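You operate a simulated robot arm through the tools that you are given. There is no shell and no other tool. Be economical: measure what you need, move in short steps, check, and stop when the job is done.

You are at the controls of a simulated two-armed robot. One attempt, no reset.

JOB
Pick up the brown reel from the black table with one hand, pass it to the other hand and put it on the bottom shelf of the extractor rack.

It is judged by the outcome, as a careful person would: the job done as asked, and still so three seconds after it is handed in. It fails if anything else is knocked over, pushed out of place, dropped, spilled or broken.

ROBOT AND FRAMES
Two 6-joint arms with two-finger parallel grippers on one trunk, on a base that drives. Base frame: it is fixed to the floor where the robot stands at the start and does not move with it; the origin is under the middle of the robot, x ahead of it, y to its left, z up; the surface under the hand at the start is at about z = 780. Units: mm, degrees, N and s.
The left shoulder is at the start at [-102, 177, 758], the right one opposite. With the tool pointing down near the work surface each hand reaches from about 100 to 700 mm from the robot's upright axis, wherever it stands, measured 20 degrees to its own side. Places, roughly: bottom shelf of the extractor rack [700, -1700, 400]. Payload 1.57 kg a hand.
The tool frame of a hand sits at the grasp point between the pads (the TCP): z along the fingers, y along the line on which they close. The tips reach 30 mm beyond it. The gripper opens to 80 mm. The fingers are 17 mm wide and 12 mm thick; the gripper's body (40 by 82 mm) begins 80 mm behind the TCP.
Orientation is told as [roll, pitch, yaw] about the base's x, y, z axes, in that order, counted from this pose: with the fingers straight down and closing along the base's y, the tool's x points along the base's -x, its y along +y and its z along -z.

CONTROLS
- The arms move only by the tool arm_command. It takes "left_plan", "right_plan" or both (then of equal length, played together; a hand with none holds still); each is a list of rows, each a list of 6 numbers: the shift along the tool's x, y, z in units of 300 mm (1.0 is 300 mm), then the turn, a rotation vector about the tool's x, y, z in units of 120 degrees (1.0 is 120 degrees). In form: [[tx, ty, tz, wx, wy, wz], ...]. A call has 1 to 12 rows; each row is the pose to reach, as a shift and turn from the pose commanded when the call began, along the tool's axes at that moment. "left_fingers" and "right_fingers" are, for a hand that has rows, the finger opening in mm, from 0 to 80, set as the call begins (left out, the last holds). A call with a number of a shift or a turn outside -1 to 1 is refused whole. A row lasts 0.2 s, in which the tool goes at most 50 mm and 8.6 degrees; a call with a longer step from one row to the next is refused whole, and so is a gripper value outside its range. Where a pose cannot be reached the arm comes as near as it can. A force on the tool above 40 N (or 10 N above the force at the start of the call, whichever is more), or a blocked arm, ends the call early, and 0.2 s more pass. Each finger travels about 72 mm/s and halts on what it meets, pressing with about 39 N; the grip force reading is that of the motor and also rises with nothing between the fingers. The clock runs only during rows and for 0.2 s after the last one: add rows that repeat a pose to give the fingers time. The reply holds the time, the measured pose of the TCP, the force on the tool along the base axes, the opening and the grip force, in the units named above and with some noise, with the torque about the TCP (base axes, N m) and any sound that the robot's microphone picked up.
- Cameras (640 x 400 px; columns grow to the right, rows downward): "scene" is now at [38.9, -0.5, 1479.9]; the picture's right is [-0.02, -1.00, 0.00], its down [-0.73, 0.01, -0.68] and it looks along [0.68, -0.01, -0.73] (base axes); focal length 270 px, centre (320, 200). "left" rides on the left gripper at [72, 7, -122] in its tool frame; the picture's right is [-0.09, 1.00, 0.00], its down [-0.84, -0.08, -0.54] and it looks along [-0.54, -0.05, 0.84] (tool axes); focal length 238 px, centre (320, 200). "right" rides on the right gripper at [72, -7, -122] in its tool frame; the picture's right is [0.09, 1.00, 0.00], its down [-0.84, 0.08, -0.54] and it looks along [-0.54, 0.05, 0.84] (tool axes); focal length 238 px, centre (320, 200). There is no depth. A picture from a camera that has moved, and an enlarged one, comes with that camera's place and axes in the base frame and with its lens.
- snapshot(camera): a new picture of that camera. It takes no simulated time.
- slide_trunk(by): slides the trunk up (or, below 0, down) by that many mm; the arms and the scene camera ride with it, the base frame stays. It gives what a move gives, with no picture.
- roll_base(legs): drives the robot by 1 to 6 legs, each [ahead, left, turn to the left] in mm, mm and degrees, along the robot's own axes; the way and the turn of a leg run together, so that a leg with both is an arc; at most 1500 mm and 180 degrees a leg. The arms and the cameras ride along, it lands a little off, and it stops where it bumps. It gives what a move gives.
- aim_head(pan, tilt): turns the head with the scene camera to pan (to the left, within 143 degrees either way) and tilt (down, from -29 to 69), counted from straight ahead of the robot. It gives what a move gives.
- close_up(camera, box): a new picture of the part [left, top, right, bottom] of that camera's present view, enlarged. It takes no simulated time.
- job_done(): hands the job in; it is judged then, once.

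Work in short steps. Places have to be worked out from the pictures, the camera data and where the tool is seen: move nearer, look again, correct. Check each grasp and each placing, and mend what went wrong. You have 120 turns and 108 pictures in all, those below and enlarged ones among them. Open the grippers and draw the arms clear of the work before you hand the job in, unless the task says otherwise; then end with one line.

The tools are called after "Request:" as a command line: name --argument value ..., lists and objects as JSON in quotes. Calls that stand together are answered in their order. arm_command: Moves the arms, as the interface text tells. Its arguments: {"type":"object","properties":{"left_plan":{"type":"array","items":{"type":"array","items":{"type":"number"}}},"left_fingers":{"type":"number"},"right_plan":{"type":"array","items":{"type":"array","items":{"type":"number"}}},"right_fingers":{"type":"number"}},"required":[]} The other tools are called the same way: slide_trunk (by) slides the trunk up or down; roll_base (legs) drives the base; aim_head (pan, tilt) turns the head that bears the scene camera; snapshot (camera) takes a picture; close_up (camera, box) takes an enlarged picture of a part of a camera's view; job_done () hands the job in.

At the start:

```text
clock: 0.0
left_ee_pos: [439.1, 249.4, 1058.2]
left_orientation: [0.0, 0.2, -0.1]
left_force: [-0.3, 0.2, 0.0]
left_torque: [-0.01, 0.03, -0.03]
left_width: 80.0
left_finger_force: 0.0
right_ee_pos: [425.3, -111.1, 1109.2]
right_orientation: [0.1, 0.0, 0.0]
right_force: [0.2, -0.5, 0.2]
right_torque: [0.02, 0.01, -0.01]
right_width: 80.0
right_finger_force: 0.1
trunk travel left (down, up): [-200.0, 128.0]
robot x, y, heading: [0.4, -3.5, 0.1]
head pan, tilt: [-0.9, 47.2]
```

scene: 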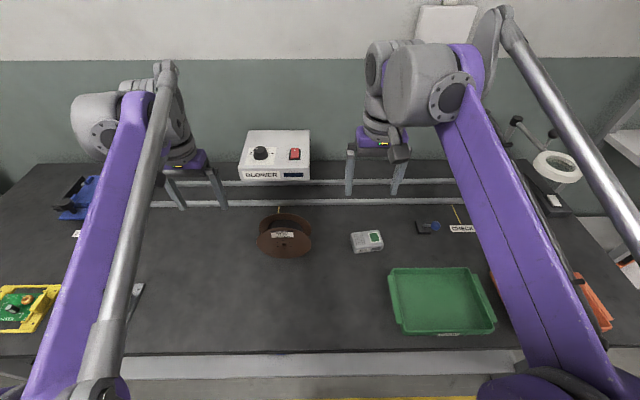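
right: 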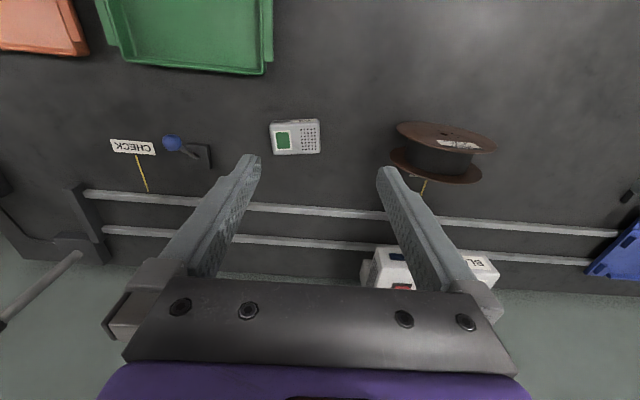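
left: 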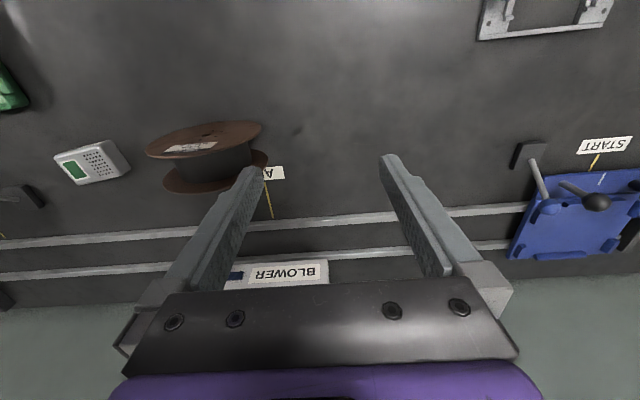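

I'll look at the reel more closely first, to see its shape and where it can be gripped.

Request:
close_up --camera "scene" --box '[230, 190, 350, 270]'

Request:
close_up --camera "right" --box '[360, 90, 540, 210]'

Request:
close_up --camera "left" --box '[120, 90, 300, 210]'

```text
5.00 times, centred on (290, 230) of scene
camera zoom: at [38.9, -0.5, 1479.9], right [-0.02, -1.0, 0.0], down [-0.73, 0.01, -0.68], along [0.68, -0.01, -0.73], focal length 1347 px, centre (470, 50)
```

zoom: 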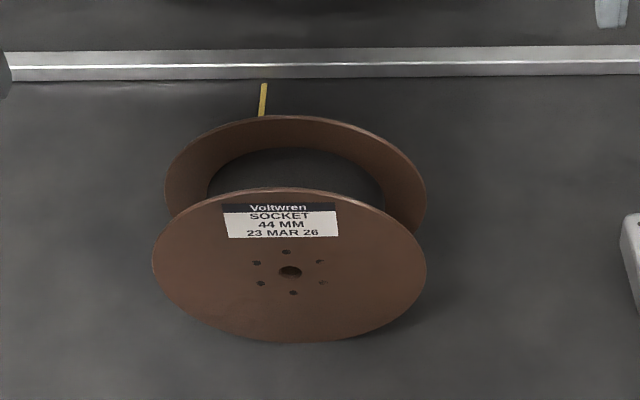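

```text
3.33 times, centred on (450, 150) of right
camera zoom: at [354.3, -117.4, 1231.8], right [-0.09, 1.0, 0.0], down [0.84, 0.08, 0.54], along [0.54, 0.05, -0.84], focal length 794 px, centre (-113, 367)
```

zoom: 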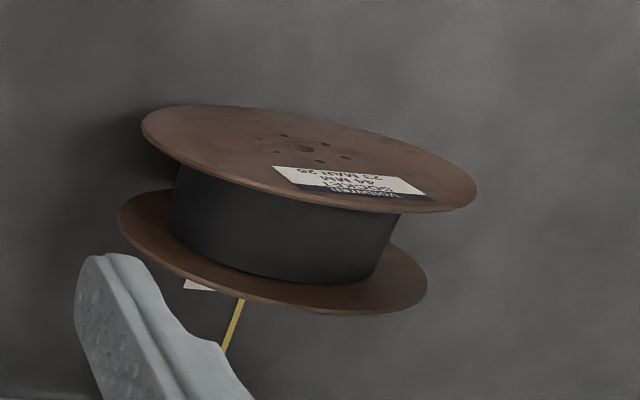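

```text
3.33 times, centred on (210, 150) of left
camera zoom: at [366.2, 256.1, 1178.4], right [0.09, 1.0, 0.0], down [0.84, -0.08, 0.54], along [0.54, -0.05, -0.84], focal length 794 px, centre (687, 367)
```

zoom: 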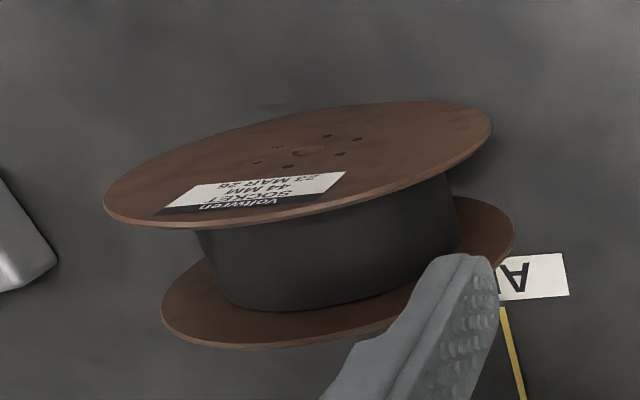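

The reel stands on its rim: about 150 mm across and 50 mm wide, axis along x, centred near [480, 93, 855]. Next I look over at the rack.

Request:
aim_head --pan -68 --tilt 25

Request:
snapshot --camera "scene"

```text
clock: 1.4
left_ee_pos: [437.9, 248.9, 1055.5]
left_orientation: [0.0, 0.0, 0.0]
left_force: [0.4, 0.1, -0.3]
left_torque: [-0.02, -0.02, 0.0]
left_width: 80.1
left_finger_force: 0.2
right_ee_pos: [426.7, -112.1, 1109.9]
right_orientation: [0.0, 0.0, -0.1]
right_force: [0.3, -0.2, 0.2]
right_torque: [0.02, -0.01, 0.02]
right_width: 79.9
right_finger_force: 0.1
trunk travel left (down, up): [-200.0, 128.0]
robot x, y, heading: [1.7, 2.7, 0.3]
head pan, tilt: [-68.0, 25.0]
```

```text
101 pictures are left
camera scene: at [-6.1, -84.7, 1513.5], right [-0.93, -0.38, 0.0], down [-0.16, 0.39, -0.91], along [0.34, -0.84, -0.42], focal length 270 px, centre (320, 200)
```

scene: 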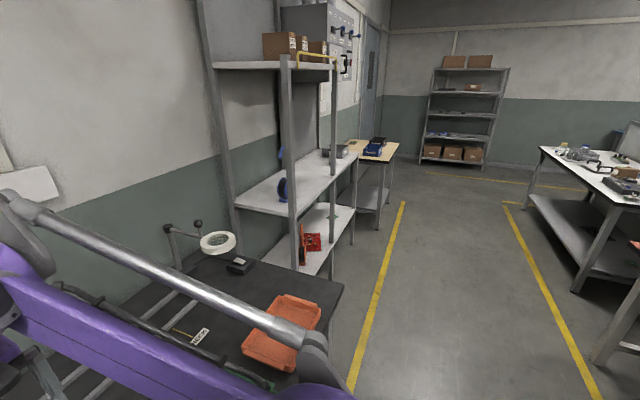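

The rack stands just past the table, its front facing -x, and its bottom shelf projects near (314,235). I'll zoom in on it.

Request:
close_up --camera "scene" --box '[200, 130, 380, 290]'

Request:
aim_head --pan 0 --tilt 50

```text
2.50 times, centred on (290, 210) of scene
camera zoom: at [-6.1, -84.7, 1513.5], right [-0.93, -0.38, 0.0], down [-0.16, 0.39, -0.91], along [0.34, -0.84, -0.42], focal length 674 px, centre (395, 175)
```

zoom: 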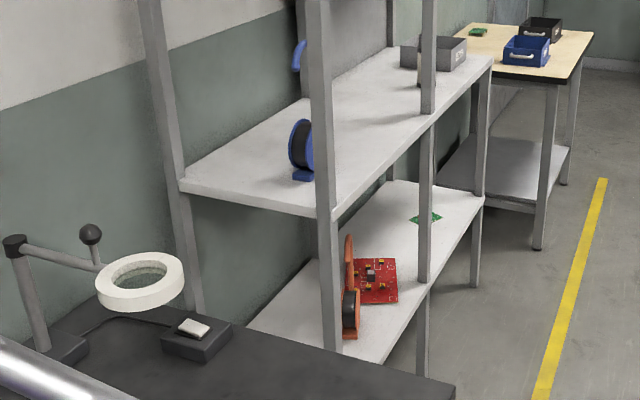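

```text
clock: 2.8
left_ee_pos: [437.4, 248.9, 1056.0]
left_orientation: [0.0, 0.0, 0.0]
left_force: [-0.5, 0.0, -0.4]
left_torque: [-0.01, 0.01, 0.01]
left_width: 80.0
left_finger_force: 0.0
right_ee_pos: [426.4, -110.8, 1111.3]
right_orientation: [0.0, 0.0, 0.1]
right_force: [0.3, 0.1, 0.0]
right_torque: [0.02, 0.02, 0.02]
right_width: 80.1
right_finger_force: 0.1
trunk travel left (down, up): [-200.0, 128.0]
robot x, y, heading: [-2.3, -3.1, -0.2]
head pan, tilt: [0.0, 50.0]
```

The bottom shelf holds an orange reel and two boards, with free space elsewhere. I turn the left hand so it closes along x and bring it above the reel, while the right hand moves outward.

Request:
arm_command --left_plan '[[-0.013, -0.047, 0, 0, 0, 0.068], [-0.026, -0.094, 0, 0, 0, 0.136], [-0.039, -0.142, 0, 0, 0, 0.204], [-0.052, -0.189, 0, 0, 0, 0.272], [-0.065, -0.236, 0, 0, 0, 0.34], [-0.078, -0.284, 0, 0, 0, 0.408], [-0.091, -0.331, 0, 0, 0, 0.476], [-0.104, -0.378, 0, 0, 0, 0.544], [-0.117, -0.425, 0, 0, 0, 0.612], [-0.13, -0.472, 0, 0, 0, 0.68], [-0.143, -0.52, 0, 0, 0, 0.75], [-0.143, -0.52, 0, 0, 0, 0.75]]' --right_plan '[[0, -0.045, 0, 0, 0, 0], [0, -0.09, 0, 0, 0, 0], [0, -0.135, 0, 0, 0, 0], [0, -0.18, 0, 0, 0, 0], [0, -0.225, 0, 0, 0, 0], [0, -0.27, 0, 0, 0, 0], [0, -0.315, 0, 0, 0, 0], [0, -0.36, 0, 0, 0, 0], [0, -0.405, 0, 0, 0, 0], [0, -0.45, 0, 0, 0, 0], [0, -0.5, 0, 0, 0, 0], [0, -0.5, 0, 0, 0, 0]]' --left_fingers 80

Request:
snapshot --camera "left"

Request:
snapshot --camera "scene"

```text
clock: 5.4
left_ee_pos: [481.2, 94.0, 1056.6]
left_orientation: [0.0, 0.0, -90.1]
left_force: [-0.2, 0.8, -0.3]
left_torque: [-0.01, -0.01, -0.03]
left_width: 79.9
left_finger_force: 0.1
right_ee_pos: [425.3, -262.0, 1109.7]
right_orientation: [0.1, 0.0, -0.1]
right_force: [0.5, 0.0, -0.1]
right_torque: [0.02, -0.01, 0.01]
right_width: 79.8
right_finger_force: 0.1
trunk travel left (down, up): [-200.0, 128.0]
robot x, y, heading: [-0.9, -4.0, 0.0]
head pan, tilt: [0.0, 50.0]
```

```text
99 pictures are left
camera left: at [487.8, 165.1, 1178.6], right [1.0, -0.09, 0.0], down [-0.08, -0.84, 0.54], along [-0.05, -0.54, -0.84], focal length 238 px, centre (320, 200)
```

left: 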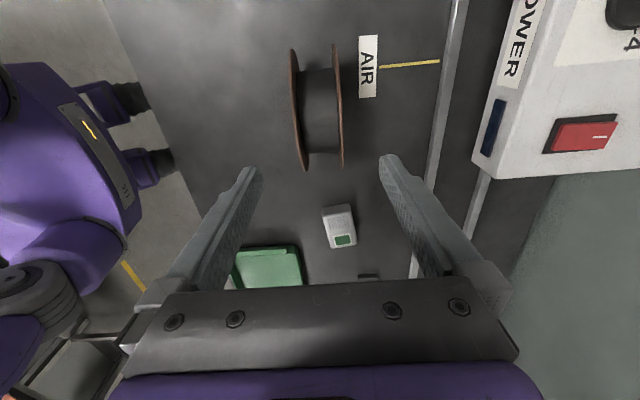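

```text
98 pictures are left
camera scene: at [36.2, 1.2, 1476.1], right [0.0, -1.0, 0.0], down [-0.77, 0.0, -0.64], along [0.64, 0.0, -0.77], focal length 270 px, centre (320, 200)
```

scene: 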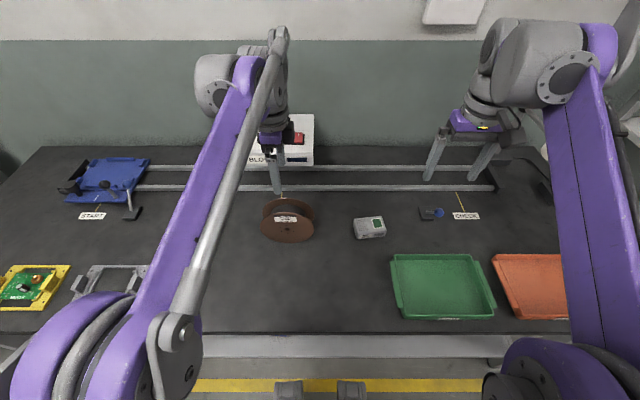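

The reel's flanges span about x=454 to 504, centred at y≈96, right under the fingers. I lower with the fingers open.

Request:
arm_command --left_plan '[[0.007, -0.007, 0.1, 0, 0, 0], [0.007, -0.007, 0.2, 0, 0, 0], [0.007, -0.007, 0.3, 0, 0, 0], [0.007, -0.007, 0.4, 0, 0, 0], [0.007, -0.007, 0.46, 0, 0, 0], [0.007, -0.007, 0.505, 0, 0, 0]]'

Request:
snapshot --camera "left"

Request:
close_up --camera "scene" --box '[210, 120, 370, 260]'

```text
clock: 6.8
left_ee_pos: [479.0, 95.6, 905.5]
left_orientation: [0.1, 0.0, -90.0]
left_force: [-0.2, 0.1, -0.3]
left_torque: [0.01, 0.01, -0.01]
left_width: 79.7
left_finger_force: 0.1
right_ee_pos: [428.6, -262.4, 1108.6]
right_orientation: [0.0, 0.1, 0.0]
right_force: [-1.2, 0.0, -0.4]
right_torque: [0.03, 0.0, 0.01]
right_width: 80.2
right_finger_force: 0.0
trunk travel left (down, up): [-200.0, 128.0]
robot x, y, heading: [0.0, 0.9, 0.2]
head pan, tilt: [0.0, 50.0]
```

```text
97 pictures are left
camera left: at [485.3, 167.8, 1026.5], right [1.0, -0.09, 0.0], down [-0.08, -0.84, 0.54], along [-0.05, -0.54, -0.84], focal length 238 px, centre (320, 200)
```

left: 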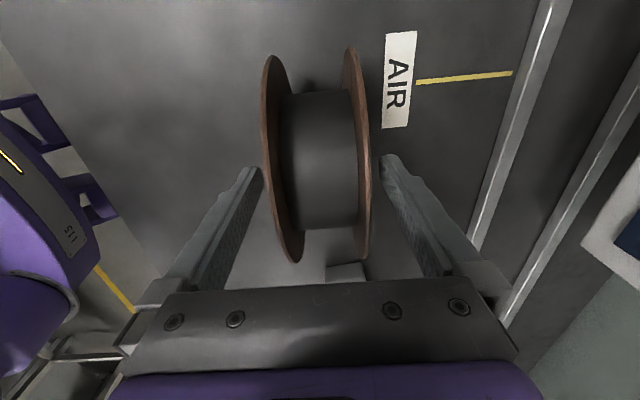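

```text
2.86 times, centred on (290, 190) of scene
camera zoom: at [36.5, 0.7, 1476.1], right [0.0, -1.0, 0.0], down [-0.77, 0.0, -0.64], along [0.64, 0.0, -0.77], focal length 770 px, centre (406, 229)
```

zoom: 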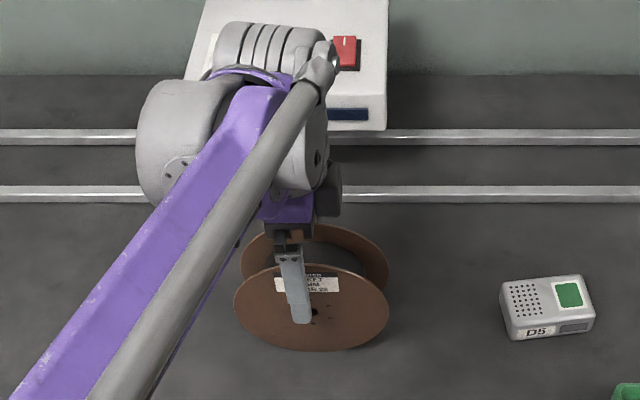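

The fingers straddle the flanges cleanly. The outline puts the reel's centre at y≈89, so I shift 6 mm that way and close.

Request:
arm_command --left_plan '[[-0.021, 0, 0, 0, 0, 0], [-0.021, 0, 0, 0, 0, 0]]'

Request:
arm_command --left_plan '[[0, 0, 0, 0, 0, 0], [0, 0, 0, 0, 0, 0], [0, 0, 0, 0, 0, 0], [0, 0, 0, 0, 0, 0], [0, 0, 0, 0, 0, 0]]' --left_fingers 0

```text
clock: 7.4
left_ee_pos: [478.9, 89.5, 905.0]
left_orientation: [0.0, 0.0, -90.0]
left_force: [0.3, 0.1, 1.2]
left_torque: [0.0, 0.02, -0.04]
left_width: 79.8
left_finger_force: 0.0
right_ee_pos: [425.6, -263.7, 1108.9]
right_orientation: [0.0, -0.1, 0.0]
right_force: [0.3, 0.2, 0.2]
right_torque: [-0.01, 0.03, 0.01]
right_width: 79.9
right_finger_force: 0.1
trunk travel left (down, up): [-200.0, 128.0]
robot x, y, heading: [2.3, -0.9, -0.1]
head pan, tilt: [0.0, 50.0]
```

```text
clock: 8.6
left_ee_pos: [479.7, 88.5, 904.1]
left_orientation: [0.0, 0.0, -90.0]
left_force: [-0.1, 0.1, -0.3]
left_torque: [0.0, -0.03, 0.01]
left_width: 50.5
left_finger_force: 38.9
right_ee_pos: [427.7, -263.4, 1109.0]
right_orientation: [0.0, 0.0, -0.1]
right_force: [0.3, 0.7, 0.2]
right_torque: [-0.01, -0.01, 0.01]
right_width: 79.8
right_finger_force: 0.0
trunk travel left (down, up): [-200.0, 128.0]
robot x, y, heading: [-0.9, 1.4, -0.1]
head pan, tilt: [0.0, 50.0]
```

It holds the reel at 50.5 mm with 39 N. I lift slowly and check the weight.

Request:
arm_command --left_plan '[[0, 0, -0.03, 0, 0, 0], [0, 0, -0.07, 0, 0, 0], [0, 0, -0.12, 0, 0, 0], [0, 0, -0.17, 0, 0, 0], [0, 0, -0.23, 0, 0, 0], [0, 0, -0.3, 0, 0, 0], [0, 0, -0.37, 0, 0, 0], [0, 0, -0.44, 0, 0, 0], [0, 0, -0.5, 0, 0, 0], [0, 0, -0.5, 0, 0, 0]]'

Request:
snapshot --camera "left"

Request:
snapshot --camera "scene"

```text
clock: 10.8
left_ee_pos: [479.9, 89.5, 1054.0]
left_orientation: [0.0, 0.1, -90.0]
left_force: [0.5, -0.7, -2.4]
left_torque: [0.03, 0.01, 0.0]
left_width: 50.5
left_finger_force: 38.4
right_ee_pos: [426.3, -260.8, 1109.8]
right_orientation: [0.0, 0.0, 0.0]
right_force: [0.1, 0.4, 0.1]
right_torque: [0.02, 0.01, 0.01]
right_width: 79.8
right_finger_force: 0.1
trunk travel left (down, up): [-200.0, 128.0]
robot x, y, heading: [2.6, -0.4, -0.0]
head pan, tilt: [0.0, 50.0]
```

```text
95 pictures are left
camera left: at [485.7, 162.3, 1175.5], right [1.0, -0.09, 0.0], down [-0.08, -0.84, 0.54], along [-0.05, -0.54, -0.84], focal length 238 px, centre (320, 200)
```

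left: 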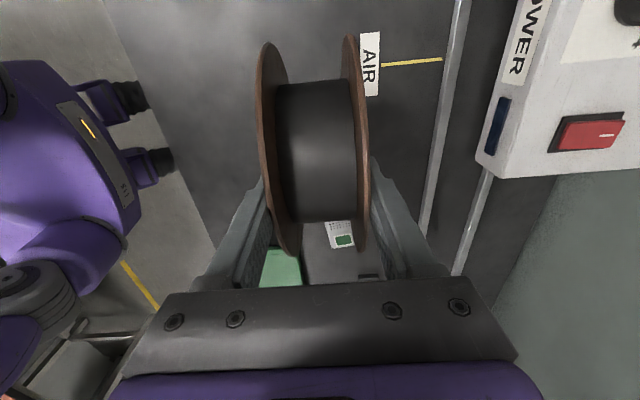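

```text
94 pictures are left
camera scene: at [36.6, 0.8, 1476.1], right [0.0, -1.0, 0.0], down [-0.77, 0.0, -0.64], along [0.64, 0.0, -0.77], focal length 270 px, centre (320, 200)
```

scene: 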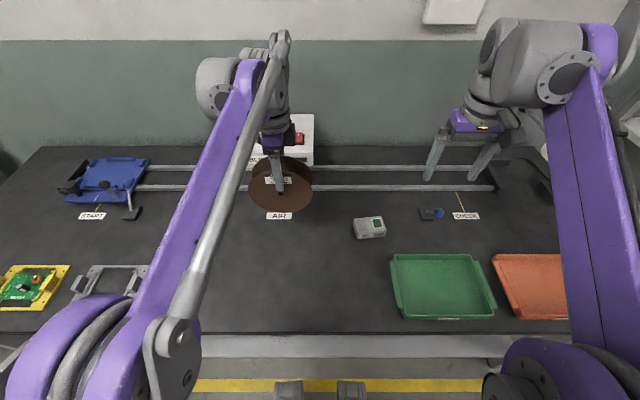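

The reel is held, weighs about 2.4 N and is centred near [480, 89, 1000]. The right hand will take it from the right side, closing along x, so I first yaw it +90°.

Request:
arm_command --right_plan '[[-0.016, 0.009, 0.018, 0, 0, -0.068], [-0.032, 0.018, 0.036, 0, 0, -0.136], [-0.048, 0.027, 0.054, 0, 0, -0.204], [-0.064, 0.036, 0.072, 0, 0, -0.272], [-0.08, 0.045, 0.09, 0, 0, -0.34], [-0.096, 0.054, 0.108, 0, 0, -0.408], [-0.112, 0.063, 0.126, 0, 0, -0.476], [-0.128, 0.072, 0.144, 0, 0, -0.544], [-0.144, 0.081, 0.162, 0, 0, -0.612], [-0.16, 0.09, 0.18, 0, 0, -0.68], [-0.18, 0.1, 0.2, 0, 0, -0.75], [-0.18, 0.1, 0.2, 0, 0, -0.75]]' --right_fingers 80

```text
clock: 13.4
left_ee_pos: [478.9, 90.1, 1053.8]
left_orientation: [-0.1, 0.0, -90.1]
left_force: [0.2, 0.1, -2.1]
left_torque: [-0.02, 0.01, -0.03]
left_width: 50.4
left_finger_force: 38.2
right_ee_pos: [479.5, -231.9, 1049.2]
right_orientation: [0.0, -0.1, 90.0]
right_force: [0.3, -0.5, 0.1]
right_torque: [0.01, -0.02, 0.04]
right_width: 79.7
right_finger_force: 0.0
trunk travel left (down, up): [-200.0, 128.0]
robot x, y, heading: [-3.2, -0.8, -0.1]
head pan, tilt: [0.0, 50.0]
```

The yaw worked. Now I roll the right hand to point +y, and bring it to about [480, -130, 1000].

Request:
arm_command --right_plan '[[-0.03, 0, 0.015, 0, -0.068, 0], [-0.06, 0, 0.03, 0, -0.136, 0], [-0.09, 0, 0.045, 0, -0.204, 0], [-0.12, 0, 0.06, 0, -0.272, 0], [-0.15, 0, 0.075, 0, -0.34, 0], [-0.18, 0, 0.09, 0, -0.408, 0], [-0.21, 0, 0.105, 0, -0.476, 0], [-0.24, 0, 0.12, 0, -0.544, 0], [-0.27, 0, 0.135, 0, -0.612, 0], [-0.3, 0, 0.15, 0, -0.68, 0], [-0.34, 0, 0.163, 0, -0.75, 0], [-0.34, 0, 0.163, 0, -0.75, 0]]'

Request:
snapshot --camera "right"

Request:
snapshot --camera "scene"

```text
clock: 16.0
left_ee_pos: [479.8, 90.2, 1053.5]
left_orientation: [0.0, 0.0, -90.1]
left_force: [0.6, 0.4, -1.6]
left_torque: [0.0, 0.03, 0.02]
left_width: 50.3
left_finger_force: 39.3
right_ee_pos: [480.1, -130.5, 1000.8]
right_orientation: [-179.2, -89.8, -90.8]
right_force: [0.2, 0.2, 0.0]
right_torque: [-0.02, -0.03, 0.04]
right_width: 80.2
right_finger_force: 0.0
trunk travel left (down, up): [-200.0, 128.0]
robot x, y, heading: [-1.6, -2.7, -0.2]
head pan, tilt: [0.0, 50.0]
```

```text
93 pictures are left
camera right: at [486.3, -251.8, 929.4], right [-1.0, 0.0, -0.09], down [-0.08, -0.54, 0.84], along [-0.05, 0.84, 0.54], focal length 238 px, centre (320, 200)
```

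right: 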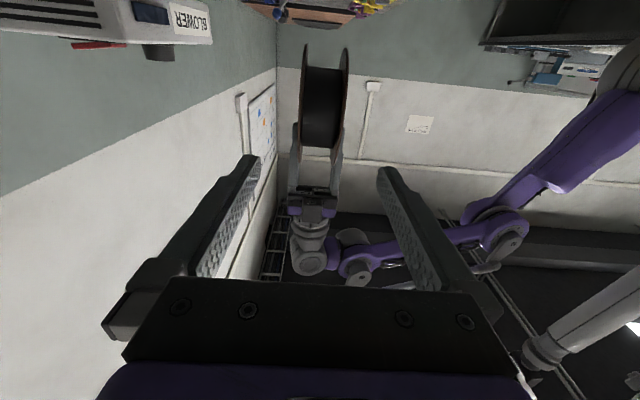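

```text
92 pictures are left
camera scene: at [36.3, 0.7, 1476.1], right [0.0, -1.0, 0.0], down [-0.77, 0.0, -0.64], along [0.64, 0.0, -0.77], focal length 270 px, centre (320, 200)
```

scene: 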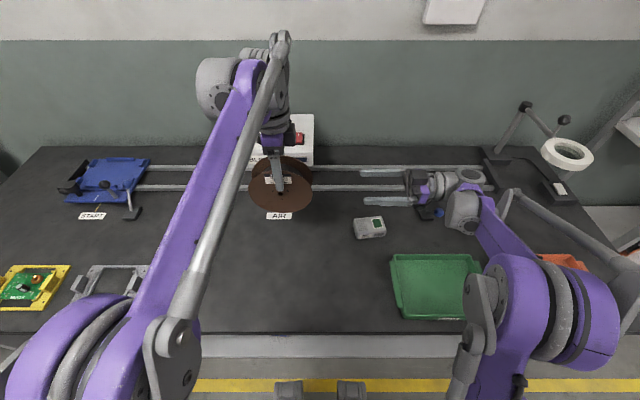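

The right hand lines up with the reel, so I advance it in +y to straddle the right rim.

Request:
arm_command --right_plan '[[0.01, 0, 0.09, 0, 0, 0], [0.01, 0, 0.18, 0, 0, 0], [0.01, 0, 0.27, 0, 0, 0], [0.01, 0, 0.34, 0, 0, 0], [0.01, 0, 0.4, 0, 0, 0]]'

Request:
snapshot --camera "right"

```text
clock: 17.2
left_ee_pos: [478.1, 91.0, 1054.0]
left_orientation: [0.1, 0.1, -89.9]
left_force: [-0.3, 0.2, -2.1]
left_torque: [-0.01, 0.0, -0.01]
left_width: 50.7
left_finger_force: 39.3
right_ee_pos: [481.3, -8.4, 998.5]
right_orientation: [-20.4, -90.1, 110.3]
right_force: [0.0, -0.2, 0.3]
right_torque: [-0.01, 0.0, -0.02]
right_width: 79.9
right_finger_force: 0.1
trunk travel left (down, up): [-200.0, 128.0]
robot x, y, heading: [1.1, 2.5, -0.3]
head pan, tilt: [0.0, 50.0]
```

```text
91 pictures are left
camera right: at [487.5, -130.0, 925.8], right [-1.0, 0.0, -0.09], down [-0.08, -0.54, 0.84], along [-0.05, 0.84, 0.54], focal length 238 px, centre (320, 200)
```

right: 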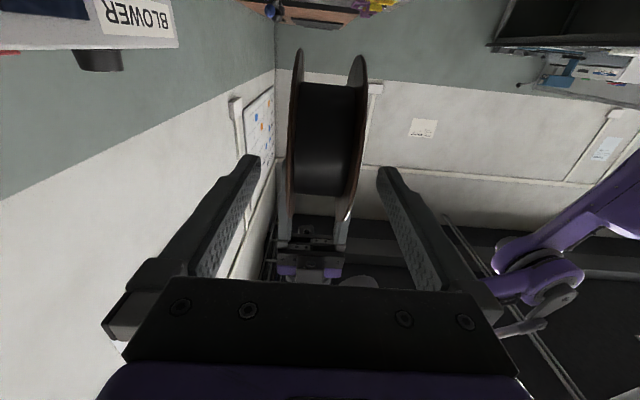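

Still centred. I advance the last 40 mm.

Request:
arm_command --right_plan '[[0, 0, 0.05, 0, 0, 0], [0, 0, 0.1, 0, 0, 0], [0, 0, 0.143, 0, 0, 0], [0, 0, 0.143, 0, 0, 0]]'

Request:
snapshot --camera "right"

Request:
close_up --camera "scene" --box '[200, 100, 440, 250]'

```text
clock: 18.2
left_ee_pos: [480.6, 89.5, 1053.5]
left_orientation: [0.0, 0.1, -90.0]
left_force: [0.5, 0.0, -1.1]
left_torque: [0.03, 0.04, -0.02]
left_width: 50.6
left_finger_force: 39.1
right_ee_pos: [481.5, 34.1, 998.1]
right_orientation: [-93.6, -90.1, -176.4]
right_force: [0.0, 0.4, -0.3]
right_torque: [0.01, -0.03, -0.02]
right_width: 79.8
right_finger_force: 0.2
trunk travel left (down, up): [-200.0, 128.0]
robot x, y, heading: [1.1, -3.6, 0.2]
head pan, tilt: [0.0, 50.0]
```

```text
90 pictures are left
camera right: at [487.4, -86.9, 926.8], right [-1.0, 0.0, -0.09], down [-0.08, -0.54, 0.84], along [-0.05, 0.84, 0.54], focal length 238 px, centre (320, 200)
```

right: 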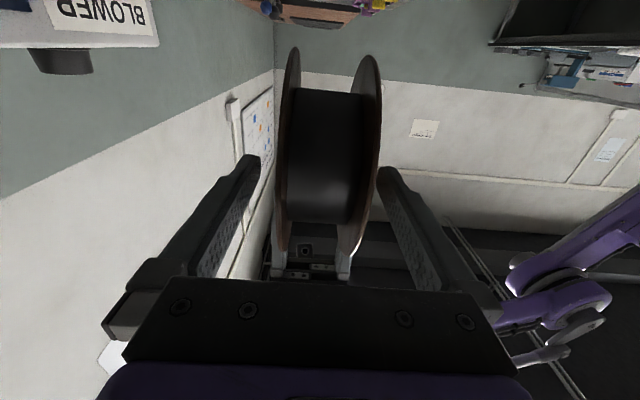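

```text
2.67 times, centred on (320, 175) of scene
camera zoom: at [36.6, 0.6, 1476.1], right [0.0, -1.0, 0.0], down [-0.77, 0.0, -0.64], along [0.64, 0.0, -0.77], focal length 719 px, centre (320, 267)
```

zoom: 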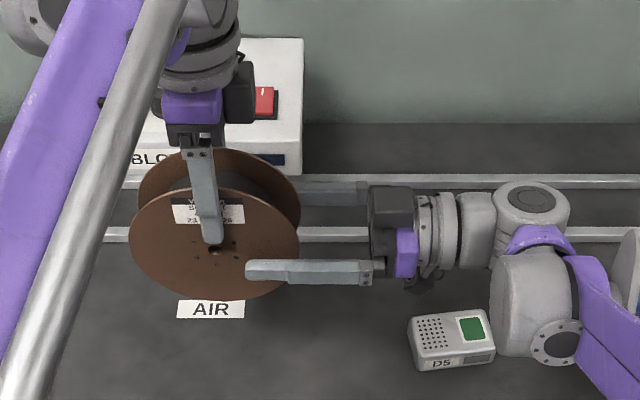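

The right fingers straddle the rim, clear of the left ones. I close them.

Request:
arm_command --right_plan '[[0, 0.004, 0, 0, 0, 0], [0, 0.004, 0, 0, 0, 0], [0, 0.004, 0, 0, 0, 0], [0, 0.004, 0, 0, 0, 0], [0, 0.004, 0, 0, 0, 0]]' --right_fingers 0

```text
clock: 19.4
left_ee_pos: [480.7, 89.5, 1053.7]
left_orientation: [0.1, 0.1, -90.0]
left_force: [12.0, -1.9, -0.3]
left_torque: [-0.13, -0.51, 0.47]
left_width: 50.4
left_finger_force: 39.2
right_ee_pos: [479.5, 34.5, 998.8]
right_orientation: [-63.8, -90.1, 153.9]
right_force: [-13.1, 1.3, 0.6]
right_torque: [-0.03, -0.13, 0.25]
right_width: 50.6
right_finger_force: 39.0
trunk travel left (down, up): [-200.0, 128.0]
robot x, y, heading: [1.3, -1.0, -0.3]
head pan, tilt: [0.0, 50.0]
```

Both hands grip, with about 12 N of side strain along x. I relieve it by shifting the right hand slightly toward -x.

Request:
arm_command --right_plan '[[0, 0.003, 0, 0, 0, 0], [0, 0.003, 0, 0, 0, 0]]'

```text
clock: 20.0
left_ee_pos: [478.6, 89.4, 1053.2]
left_orientation: [0.0, 0.0, -90.2]
left_force: [6.8, -5.7, -5.7]
left_torque: [0.49, -0.69, -0.13]
left_width: 50.3
left_finger_force: 38.8
right_ee_pos: [480.0, 34.2, 998.4]
right_orientation: [125.3, -90.0, -35.3]
right_force: [-6.9, 5.9, 2.9]
right_torque: [-0.63, 0.36, 0.52]
right_width: 51.0
right_finger_force: 38.6
trunk travel left (down, up): [-200.0, 128.0]
robot x, y, heading: [-0.6, 5.3, 0.1]
head pan, tilt: [0.0, 50.0]
```

The strain is smaller now. I open the left fingers while both arms hold still.

Request:
arm_command --left_plan '[[0, 0, 0, 0, 0, 0], [0, 0, 0, 0, 0, 0], [0, 0, 0, 0, 0, 0], [0, 0, 0, 0, 0, 0]]' --left_fingers 80

Request:
snapshot --camera "left"

```text
clock: 21.0
left_ee_pos: [479.2, 90.2, 1054.5]
left_orientation: [0.0, -0.1, -90.0]
left_force: [-0.5, 0.0, -0.4]
left_torque: [0.01, 0.0, 0.02]
left_width: 80.1
left_finger_force: 0.0
right_ee_pos: [479.1, 34.8, 998.6]
right_orientation: [-39.7, -90.0, 129.8]
right_force: [0.6, 0.0, -0.2]
right_torque: [-0.18, -0.01, 0.0]
right_width: 50.8
right_finger_force: 39.4
trunk travel left (down, up): [-200.0, 128.0]
robot x, y, heading: [0.9, -1.9, -0.2]
head pan, tilt: [0.0, 50.0]
```

```text
88 pictures are left
camera left: at [485.7, 162.3, 1175.3], right [1.0, -0.09, 0.0], down [-0.08, -0.84, 0.54], along [-0.05, -0.54, -0.84], focal length 238 px, centre (320, 200)
```

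left: 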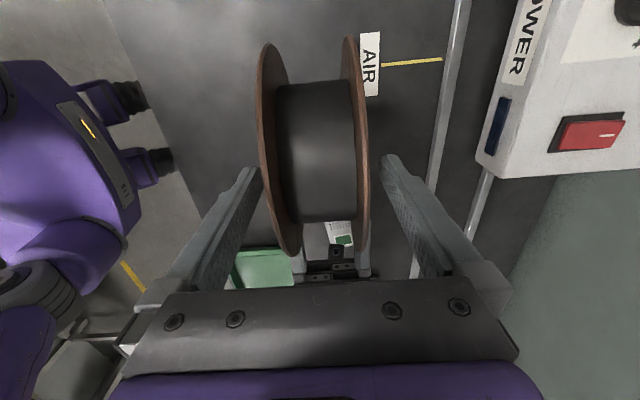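

The right hand holds the reel steadily. I raise the left hand clear, then pull it back and to the left.

Request:
arm_command --left_plan '[[0, 0, -0.1, 0, 0, 0], [0, 0, -0.25, 0, 0, 0], [0, 0, -0.4, 0, 0, 0], [0.1, -0.08, -0.45, 0, 0, 0], [0.22, -0.16, -0.45, 0, 0, 0], [0.34, -0.24, -0.45, 0, 0, 0], [0.46, -0.32, -0.45, 0, 0, 0], [0.58, -0.4, -0.45, 0, 0, 0], [0.65, -0.45, -0.45, 0, 0, 0], [0.65, -0.45, -0.45, 0, 0, 0]]'

Request:
snapshot --camera "scene"

```text
clock: 23.2
left_ee_pos: [345.5, 284.2, 1187.7]
left_orientation: [-0.1, 0.0, -90.0]
left_force: [1.3, -0.1, -0.7]
left_torque: [-0.03, 0.02, 0.01]
left_width: 80.1
left_finger_force: 0.0
left hand out of reach, approached as far as the arm can: row 3, 4
right_ee_pos: [481.0, 33.1, 998.3]
right_orientation: [-14.7, -90.0, 104.6]
right_force: [-0.1, -0.3, 0.3]
right_torque: [-0.13, -0.01, -0.01]
right_width: 50.4
right_finger_force: 39.1
trunk travel left (down, up): [-200.0, 128.0]
robot x, y, heading: [2.7, -2.2, 0.1]
head pan, tilt: [0.0, 50.0]
```

```text
87 pictures are left
camera scene: at [36.7, 0.6, 1476.1], right [0.0, -1.0, 0.0], down [-0.77, 0.0, -0.64], along [0.64, 0.0, -0.77], focal length 270 px, centre (320, 200)
```

scene: 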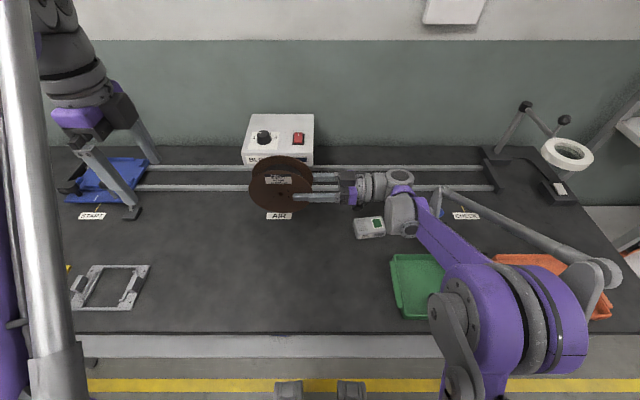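

The reel is now in the right hand only. I turn the right hand to point forward and move it in front of its own shoulder.

Request:
arm_command --right_plan '[[0, 0.01, -0.06, 0.03, 0, 0], [0, 0.02, -0.12, 0.09, 0, 0], [0, 0.03, -0.18, 0.155, 0, 0], [0, 0.04, -0.24, 0.22, 0, 0], [0, 0.05, -0.3, 0.285, 0, 0], [0, 0.06, -0.36, 0.35, 0, 0], [0, 0.07, -0.42, 0.42, 0, 0], [0, 0.08, -0.48, 0.49, 0, 0], [0, 0.09, -0.54, 0.555, 0, 0], [0, 0.1, -0.6, 0.62, 0, 0], [0, 0.1, -0.66, 0.685, 0, 0], [0, 0.1, -0.713, 0.75, 0, 0]]'

Request:
snapshot --camera "scene"

```text
clock: 25.8
left_ee_pos: [344.9, 284.3, 1188.5]
left_orientation: [0.0, -0.1, -90.0]
left_force: [0.3, -0.6, 0.3]
left_torque: [-0.01, 0.02, -0.01]
left_width: 80.1
left_finger_force: 0.0
right_ee_pos: [449.8, -172.5, 997.1]
right_orientation: [-4.9, -89.9, 8.6]
right_force: [0.2, 1.4, -1.3]
right_torque: [0.0, 0.1, 0.02]
right_width: 50.8
right_finger_force: 39.2
right hand out of reach, approached as far as the arm can: row 12
trunk travel left (down, up): [-200.0, 128.0]
robot x, y, heading: [-0.1, -1.5, 0.1]
head pan, tilt: [0.0, 50.0]
```

```text
86 pictures are left
camera scene: at [36.6, 0.6, 1476.1], right [0.0, -1.0, 0.0], down [-0.77, 0.0, -0.64], along [0.64, 0.0, -0.77], focal length 270 px, centre (320, 200)
```

scene: 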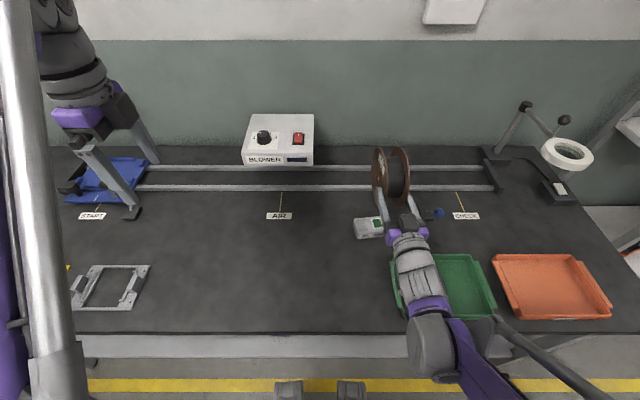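

The reel now points forward. Before driving I check the floor to the right and behind.

Request:
aim_head --pan -120 --tilt 30

Request:
snapshot --camera "scene"

Request:
aim_head --pan -75 --tilt 35

Request:
snapshot --camera "scene"

```text
clock: 27.8
left_ee_pos: [345.5, 283.7, 1188.6]
left_orientation: [0.1, -0.1, -90.0]
left_force: [-0.2, -0.1, -0.7]
left_torque: [0.01, 0.02, 0.0]
left_width: 79.8
left_finger_force: 0.1
right_ee_pos: [449.4, -173.0, 997.4]
right_orientation: [-58.9, -90.0, 62.8]
right_force: [-0.3, -0.5, -0.3]
right_torque: [-0.02, 0.1, -0.01]
right_width: 50.8
right_finger_force: 38.5
trunk travel left (down, up): [-200.0, 128.0]
robot x, y, heading: [0.2, -3.5, 0.1]
head pan, tilt: [-120.0, 30.0]
```

```text
85 pictures are left
camera scene: at [-85.6, -77.7, 1505.6], right [-0.87, 0.5, 0.0], down [0.25, 0.43, -0.87], along [-0.43, -0.75, -0.5], focal length 270 px, centre (320, 200)
```

scene: 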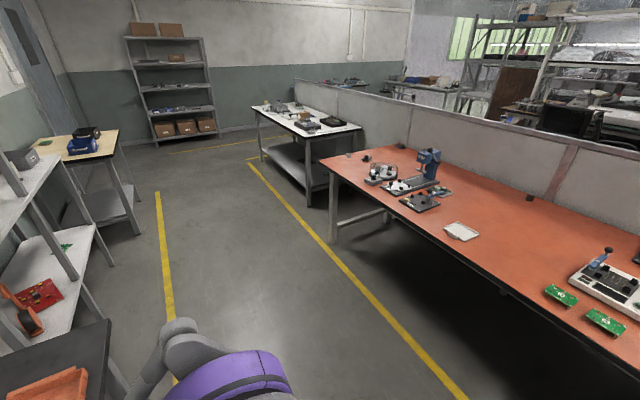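

```text
clock: 28.9
left_ee_pos: [345.6, 283.1, 1187.8]
left_orientation: [0.0, 0.0, -90.0]
left_force: [-0.2, -0.7, 0.3]
left_torque: [0.03, -0.03, -0.02]
left_width: 80.0
left_finger_force: 0.0
right_ee_pos: [448.7, -173.1, 999.2]
right_orientation: [-51.8, -90.0, 55.6]
right_force: [0.2, 0.0, 0.4]
right_torque: [0.01, 0.11, -0.01]
right_width: 50.4
right_finger_force: 38.7
trunk travel left (down, up): [-200.0, 128.0]
robot x, y, heading: [-1.5, -2.1, -0.1]
head pan, tilt: [-75.0, 35.0]
```

```text
84 pictures are left
camera scene: at [-17.7, -84.4, 1497.8], right [-0.97, -0.26, 0.0], down [-0.15, 0.55, -0.82], along [0.21, -0.79, -0.57], focal length 270 px, centre (320, 200)
```

scene: 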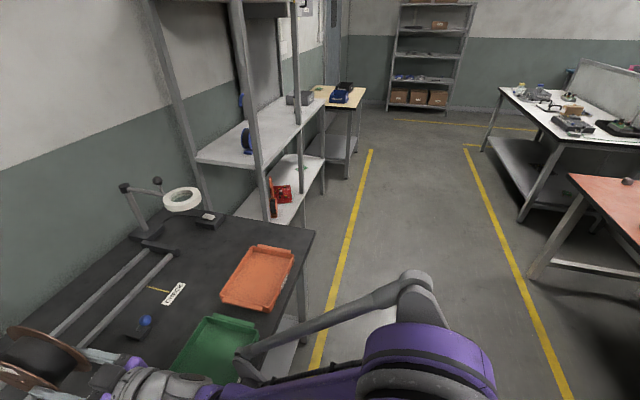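

The aisle is clear: the orange table starts near x=-960, and the rack front is near x=510 with free shelf space around y=-1800. I back out and then slide right.

Request:
roll_base --legs '[[-420, 0, 0], [0, -1300, 0]]'

Request:
aim_head --pan -15 --tilt 35

Request:
snapshot --camera "scene"

```text
clock: 42.7
left_ee_pos: [-69.4, -1013.2, 1189.5]
left_orientation: [-0.1, 0.0, -89.3]
left_force: [-0.4, 1.0, -0.5]
left_torque: [0.02, 0.01, 0.01]
left_width: 80.2
left_finger_force: 0.1
right_ee_pos: [40.9, -1468.5, 997.2]
right_orientation: [-17.2, -90.1, 21.5]
right_force: [0.3, -0.7, 0.7]
right_torque: [-0.01, 0.12, -0.02]
right_width: 50.8
right_finger_force: 38.6
trunk travel left (down, up): [-200.0, 128.0]
robot x, y, heading: [-413.5, -1303.6, 0.6]
head pan, tilt: [-75.0, 35.0]
```

```text
clock: 44.0
left_ee_pos: [-68.7, -1012.6, 1188.0]
left_orientation: [0.0, 0.0, -89.4]
left_force: [-0.7, 0.6, -0.7]
left_torque: [0.07, -0.02, 0.0]
left_width: 79.9
left_finger_force: 0.1
right_ee_pos: [41.4, -1468.6, 998.3]
right_orientation: [-31.0, -90.0, 35.6]
right_force: [0.1, -0.6, -0.6]
right_torque: [-0.03, 0.13, -0.01]
right_width: 50.5
right_finger_force: 38.6
trunk travel left (down, up): [-200.0, 128.0]
robot x, y, heading: [-411.7, -1300.8, 0.4]
head pan, tilt: [-15.0, 35.0]
```

```text
83 pictures are left
camera scene: at [-366.3, -1322.4, 1497.8], right [-0.25, -0.97, 0.0], down [-0.56, 0.14, -0.82], along [0.79, -0.2, -0.57], focal length 270 px, centre (320, 200)
```

scene: 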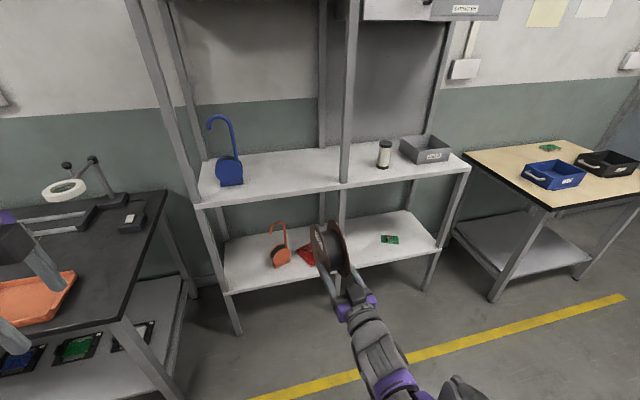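

The bottom shelf spans x≈510–900 and y≈-1090 to -2240, with the mid upright at y=-1667 and a green board at y≈-2010. The free spot is around y=-1810, so I lower the trunk first.

Request:
slide_trunk --by -195

Request:
arm_command --right_plan '[[0.05, 0, 0.03, 0, 0.025, 0], [0.12, 0, 0.06, 0, 0.05, 0], [0.19, 0, 0.09, 0, 0.075, 0], [0.26, 0, 0.12, 0, 0.1, 0], [0.33, 0, 0.15, 0, 0.125, 0], [0.4, 0, 0.18, 0, 0.15, 0], [0.47, 0, 0.21, 0, 0.175, 0], [0.54, 0, 0.233, 0, 0.2, 0], [0.61, 0, 0.233, 0, 0.225, 0], [0.68, 0, 0.233, 0, 0.25, 0], [0.75, 0, 0.233, 0, 0.275, 0], [0.8, 0, 0.233, 0, 0.292, 0]]'

Request:
snapshot --camera "scene"

Request:
snapshot --camera "right"

```text
clock: 46.1
left_ee_pos: [-69.1, -1012.7, 993.6]
left_orientation: [0.0, 0.0, -89.4]
left_force: [-0.2, 0.2, -0.5]
left_torque: [-0.01, 0.0, 0.03]
left_width: 80.0
left_finger_force: 0.0
right_ee_pos: [40.5, -1467.9, 801.7]
right_orientation: [33.1, -90.0, -28.7]
right_force: [0.3, -0.9, -0.5]
right_torque: [0.04, 0.1, -0.01]
right_width: 50.4
right_finger_force: 38.9
trunk travel left (down, up): [-5.0, 323.0]
robot x, y, heading: [-412.9, -1295.9, 0.6]
head pan, tilt: [-15.0, 35.0]
```

```text
clock: 48.7
left_ee_pos: [-68.0, -1012.9, 993.5]
left_orientation: [0.0, 0.0, -89.3]
left_force: [-0.2, -0.8, -0.1]
left_torque: [-0.01, -0.01, 0.02]
left_width: 79.9
left_finger_force: 0.2
right_ee_pos: [108.8, -1463.9, 563.1]
right_orientation: [0.0, -55.0, 4.6]
right_force: [0.1, 0.3, 0.8]
right_torque: [-0.02, 0.08, 0.0]
right_width: 50.7
right_finger_force: 39.2
trunk travel left (down, up): [-5.0, 323.0]
robot x, y, heading: [-410.8, -1301.5, 0.5]
head pan, tilt: [-15.0, 35.0]
```

```text
82 pictures are left
camera scene: at [-318.5, -1321.9, 1299.6], right [-0.25, -0.97, 0.0], down [-0.56, 0.14, -0.82], along [0.79, -0.2, -0.57], focal length 270 px, centre (320, 200)
```

scene: 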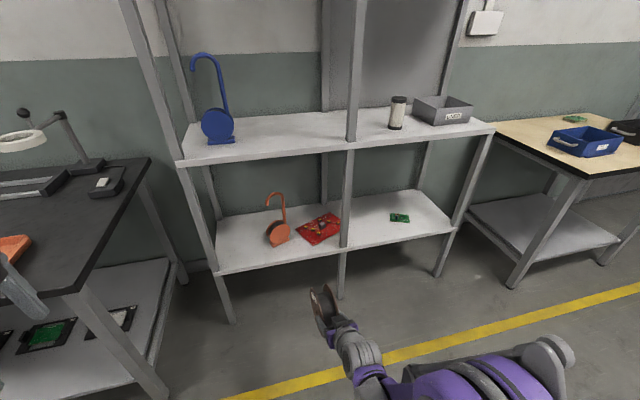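

```text
81 pictures are left
camera right: at [-31.3, -1480.2, 573.6], right [-0.13, 0.99, -0.08], down [0.03, 0.08, 1.0], along [0.99, 0.13, -0.04], focal length 238 px, centre (320, 200)
```

right: 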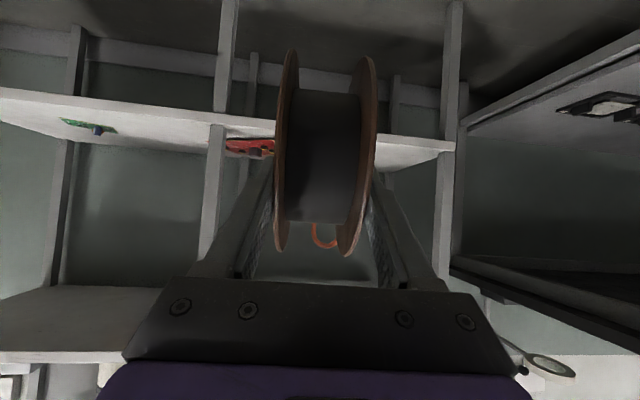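

The hand pitches down 35° with the reel low. I slide right to line up with the free spot.

Request:
roll_base --legs '[[0, -345, -0.5]]'

Request:
snapshot --camera "scene"

Request:
snapshot --camera "right"

```text
clock: 52.3
left_ee_pos: [-64.8, -1357.8, 993.6]
left_orientation: [0.0, 0.0, -89.6]
left_force: [0.0, 0.0, 0.7]
left_torque: [-0.04, 0.0, 0.01]
left_width: 80.0
left_finger_force: 0.1
right_ee_pos: [110.8, -1808.5, 562.8]
right_orientation: [0.1, -55.0, 4.2]
right_force: [0.6, 0.8, 0.0]
right_torque: [-0.03, 0.12, 0.01]
right_width: 50.5
right_finger_force: 38.6
trunk travel left (down, up): [-5.0, 323.0]
robot x, y, heading: [-408.3, -1643.6, 0.3]
head pan, tilt: [-15.0, 35.0]
```

```text
80 pictures are left
camera scene: at [-316.1, -1664.7, 1299.6], right [-0.25, -0.97, 0.0], down [-0.55, 0.15, -0.82], along [0.79, -0.21, -0.57], focal length 270 px, centre (320, 200)
```

scene: 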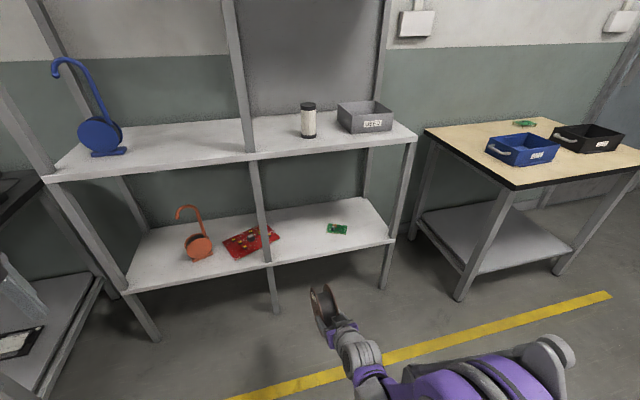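

```text
79 pictures are left
camera right: at [-29.8, -1824.9, 573.8], right [-0.12, 0.99, -0.08], down [0.03, 0.08, 1.0], along [0.99, 0.12, -0.04], focal length 238 px, centre (320, 200)
```

right: 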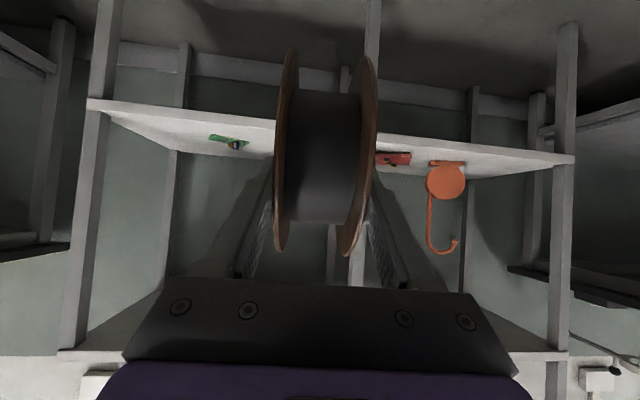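

The red board reaches y≈-1724 and the green one starts at about -1985, so I aim for y≈-1850. I shift 42 mm more to the right and then drive forward partway.

Request:
roll_base --legs '[[0, -42, -0.3], [320, 0, 0]]'

Request:
aim_head --pan -20 --tilt 50

Request:
snapshot --camera "scene"

Request:
snapshot --camera "right"

```text
clock: 55.1
left_ee_pos: [253.4, -1401.2, 993.6]
left_orientation: [0.0, 0.0, -90.0]
left_force: [0.6, -0.4, 0.9]
left_torque: [-0.01, 0.01, -0.01]
left_width: 80.1
left_finger_force: 0.0
right_ee_pos: [426.3, -1853.3, 563.7]
right_orientation: [0.1, -54.9, 3.9]
right_force: [-0.3, 0.1, 0.4]
right_torque: [-0.02, 0.11, -0.02]
right_width: 50.4
right_finger_force: 38.4
trunk travel left (down, up): [-5.0, 323.0]
robot x, y, heading: [-93.1, -1683.0, 0.1]
head pan, tilt: [-15.0, 35.0]
```

```text
clock: 55.8
left_ee_pos: [253.3, -1402.3, 994.4]
left_orientation: [0.0, 0.1, -90.0]
left_force: [0.5, 0.6, -0.5]
left_torque: [-0.01, 0.01, 0.02]
left_width: 79.9
left_finger_force: 0.0
right_ee_pos: [426.1, -1853.9, 562.9]
right_orientation: [0.0, -55.0, 3.7]
right_force: [-0.2, 0.2, -0.3]
right_torque: [0.01, 0.11, -0.02]
right_width: 50.6
right_finger_force: 38.9
trunk travel left (down, up): [-5.0, 323.0]
robot x, y, heading: [-91.7, -1687.7, -0.2]
head pan, tilt: [-20.0, 50.0]
```

```text
78 pictures are left
camera scene: at [-13.1, -1711.1, 1277.9], right [-0.34, -0.94, 0.0], down [-0.72, 0.26, -0.64], along [0.6, -0.22, -0.77], focal length 270 px, centre (320, 200)
```

scene: 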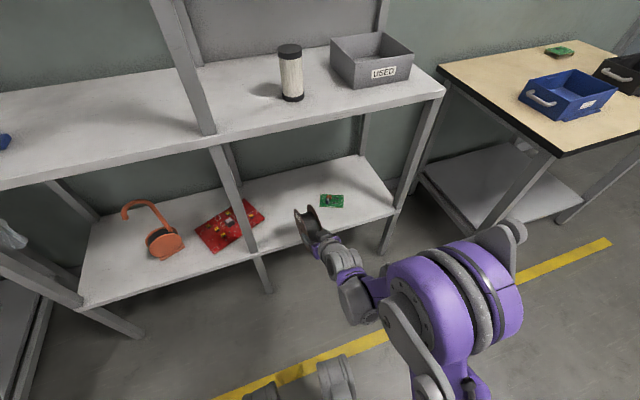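

```text
77 pictures are left
camera right: at [285.0, -1869.2, 573.8], right [-0.12, 0.99, -0.08], down [0.03, 0.08, 1.0], along [0.99, 0.12, -0.04], focal length 238 px, centre (320, 200)
```

right: 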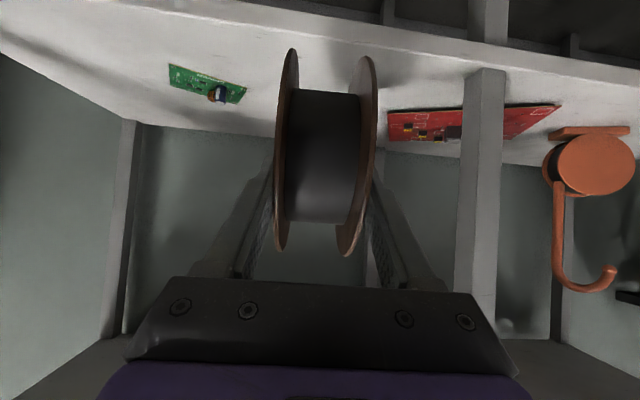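

The reel lines up between the two boards. I drive another 110 mm ahead.

Request:
roll_base --legs '[[110, 0, 0]]'

Request:
snapshot --camera "scene"

Request:
snapshot --camera "right"

```text
clock: 57.0
left_ee_pos: [363.2, -1402.0, 993.9]
left_orientation: [0.0, 0.0, -90.0]
left_force: [-0.8, 0.3, 0.3]
left_torque: [0.02, 0.07, 0.01]
left_width: 79.8
left_finger_force: 0.1
right_ee_pos: [536.2, -1852.5, 562.5]
right_orientation: [0.0, -54.9, 3.9]
right_force: [0.8, -0.4, -1.1]
right_torque: [-0.04, 0.14, 0.01]
right_width: 50.5
right_finger_force: 39.1
trunk travel left (down, up): [-5.0, 323.0]
robot x, y, heading: [14.6, -1687.2, 0.3]
head pan, tilt: [-20.0, 50.0]
```

```text
76 pictures are left
camera scene: at [97.8, -1711.1, 1277.8], right [-0.34, -0.94, 0.0], down [-0.72, 0.26, -0.64], along [0.6, -0.22, -0.77], focal length 270 px, centre (320, 200)
```

scene: 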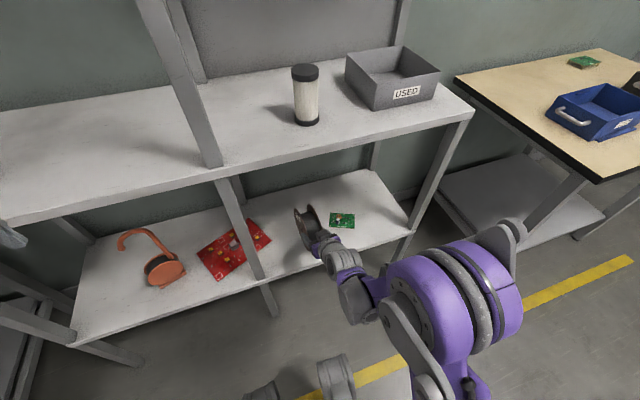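

```text
75 pictures are left
camera right: at [395.7, -1868.9, 573.6], right [-0.12, 0.99, -0.08], down [0.03, 0.08, 1.0], along [0.99, 0.12, -0.04], focal length 238 px, centre (320, 200)
```

right: 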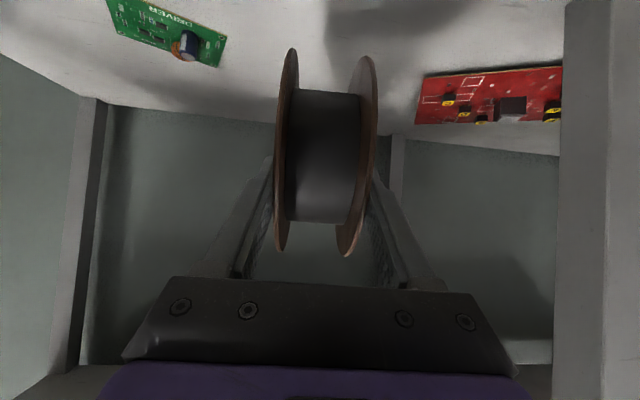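

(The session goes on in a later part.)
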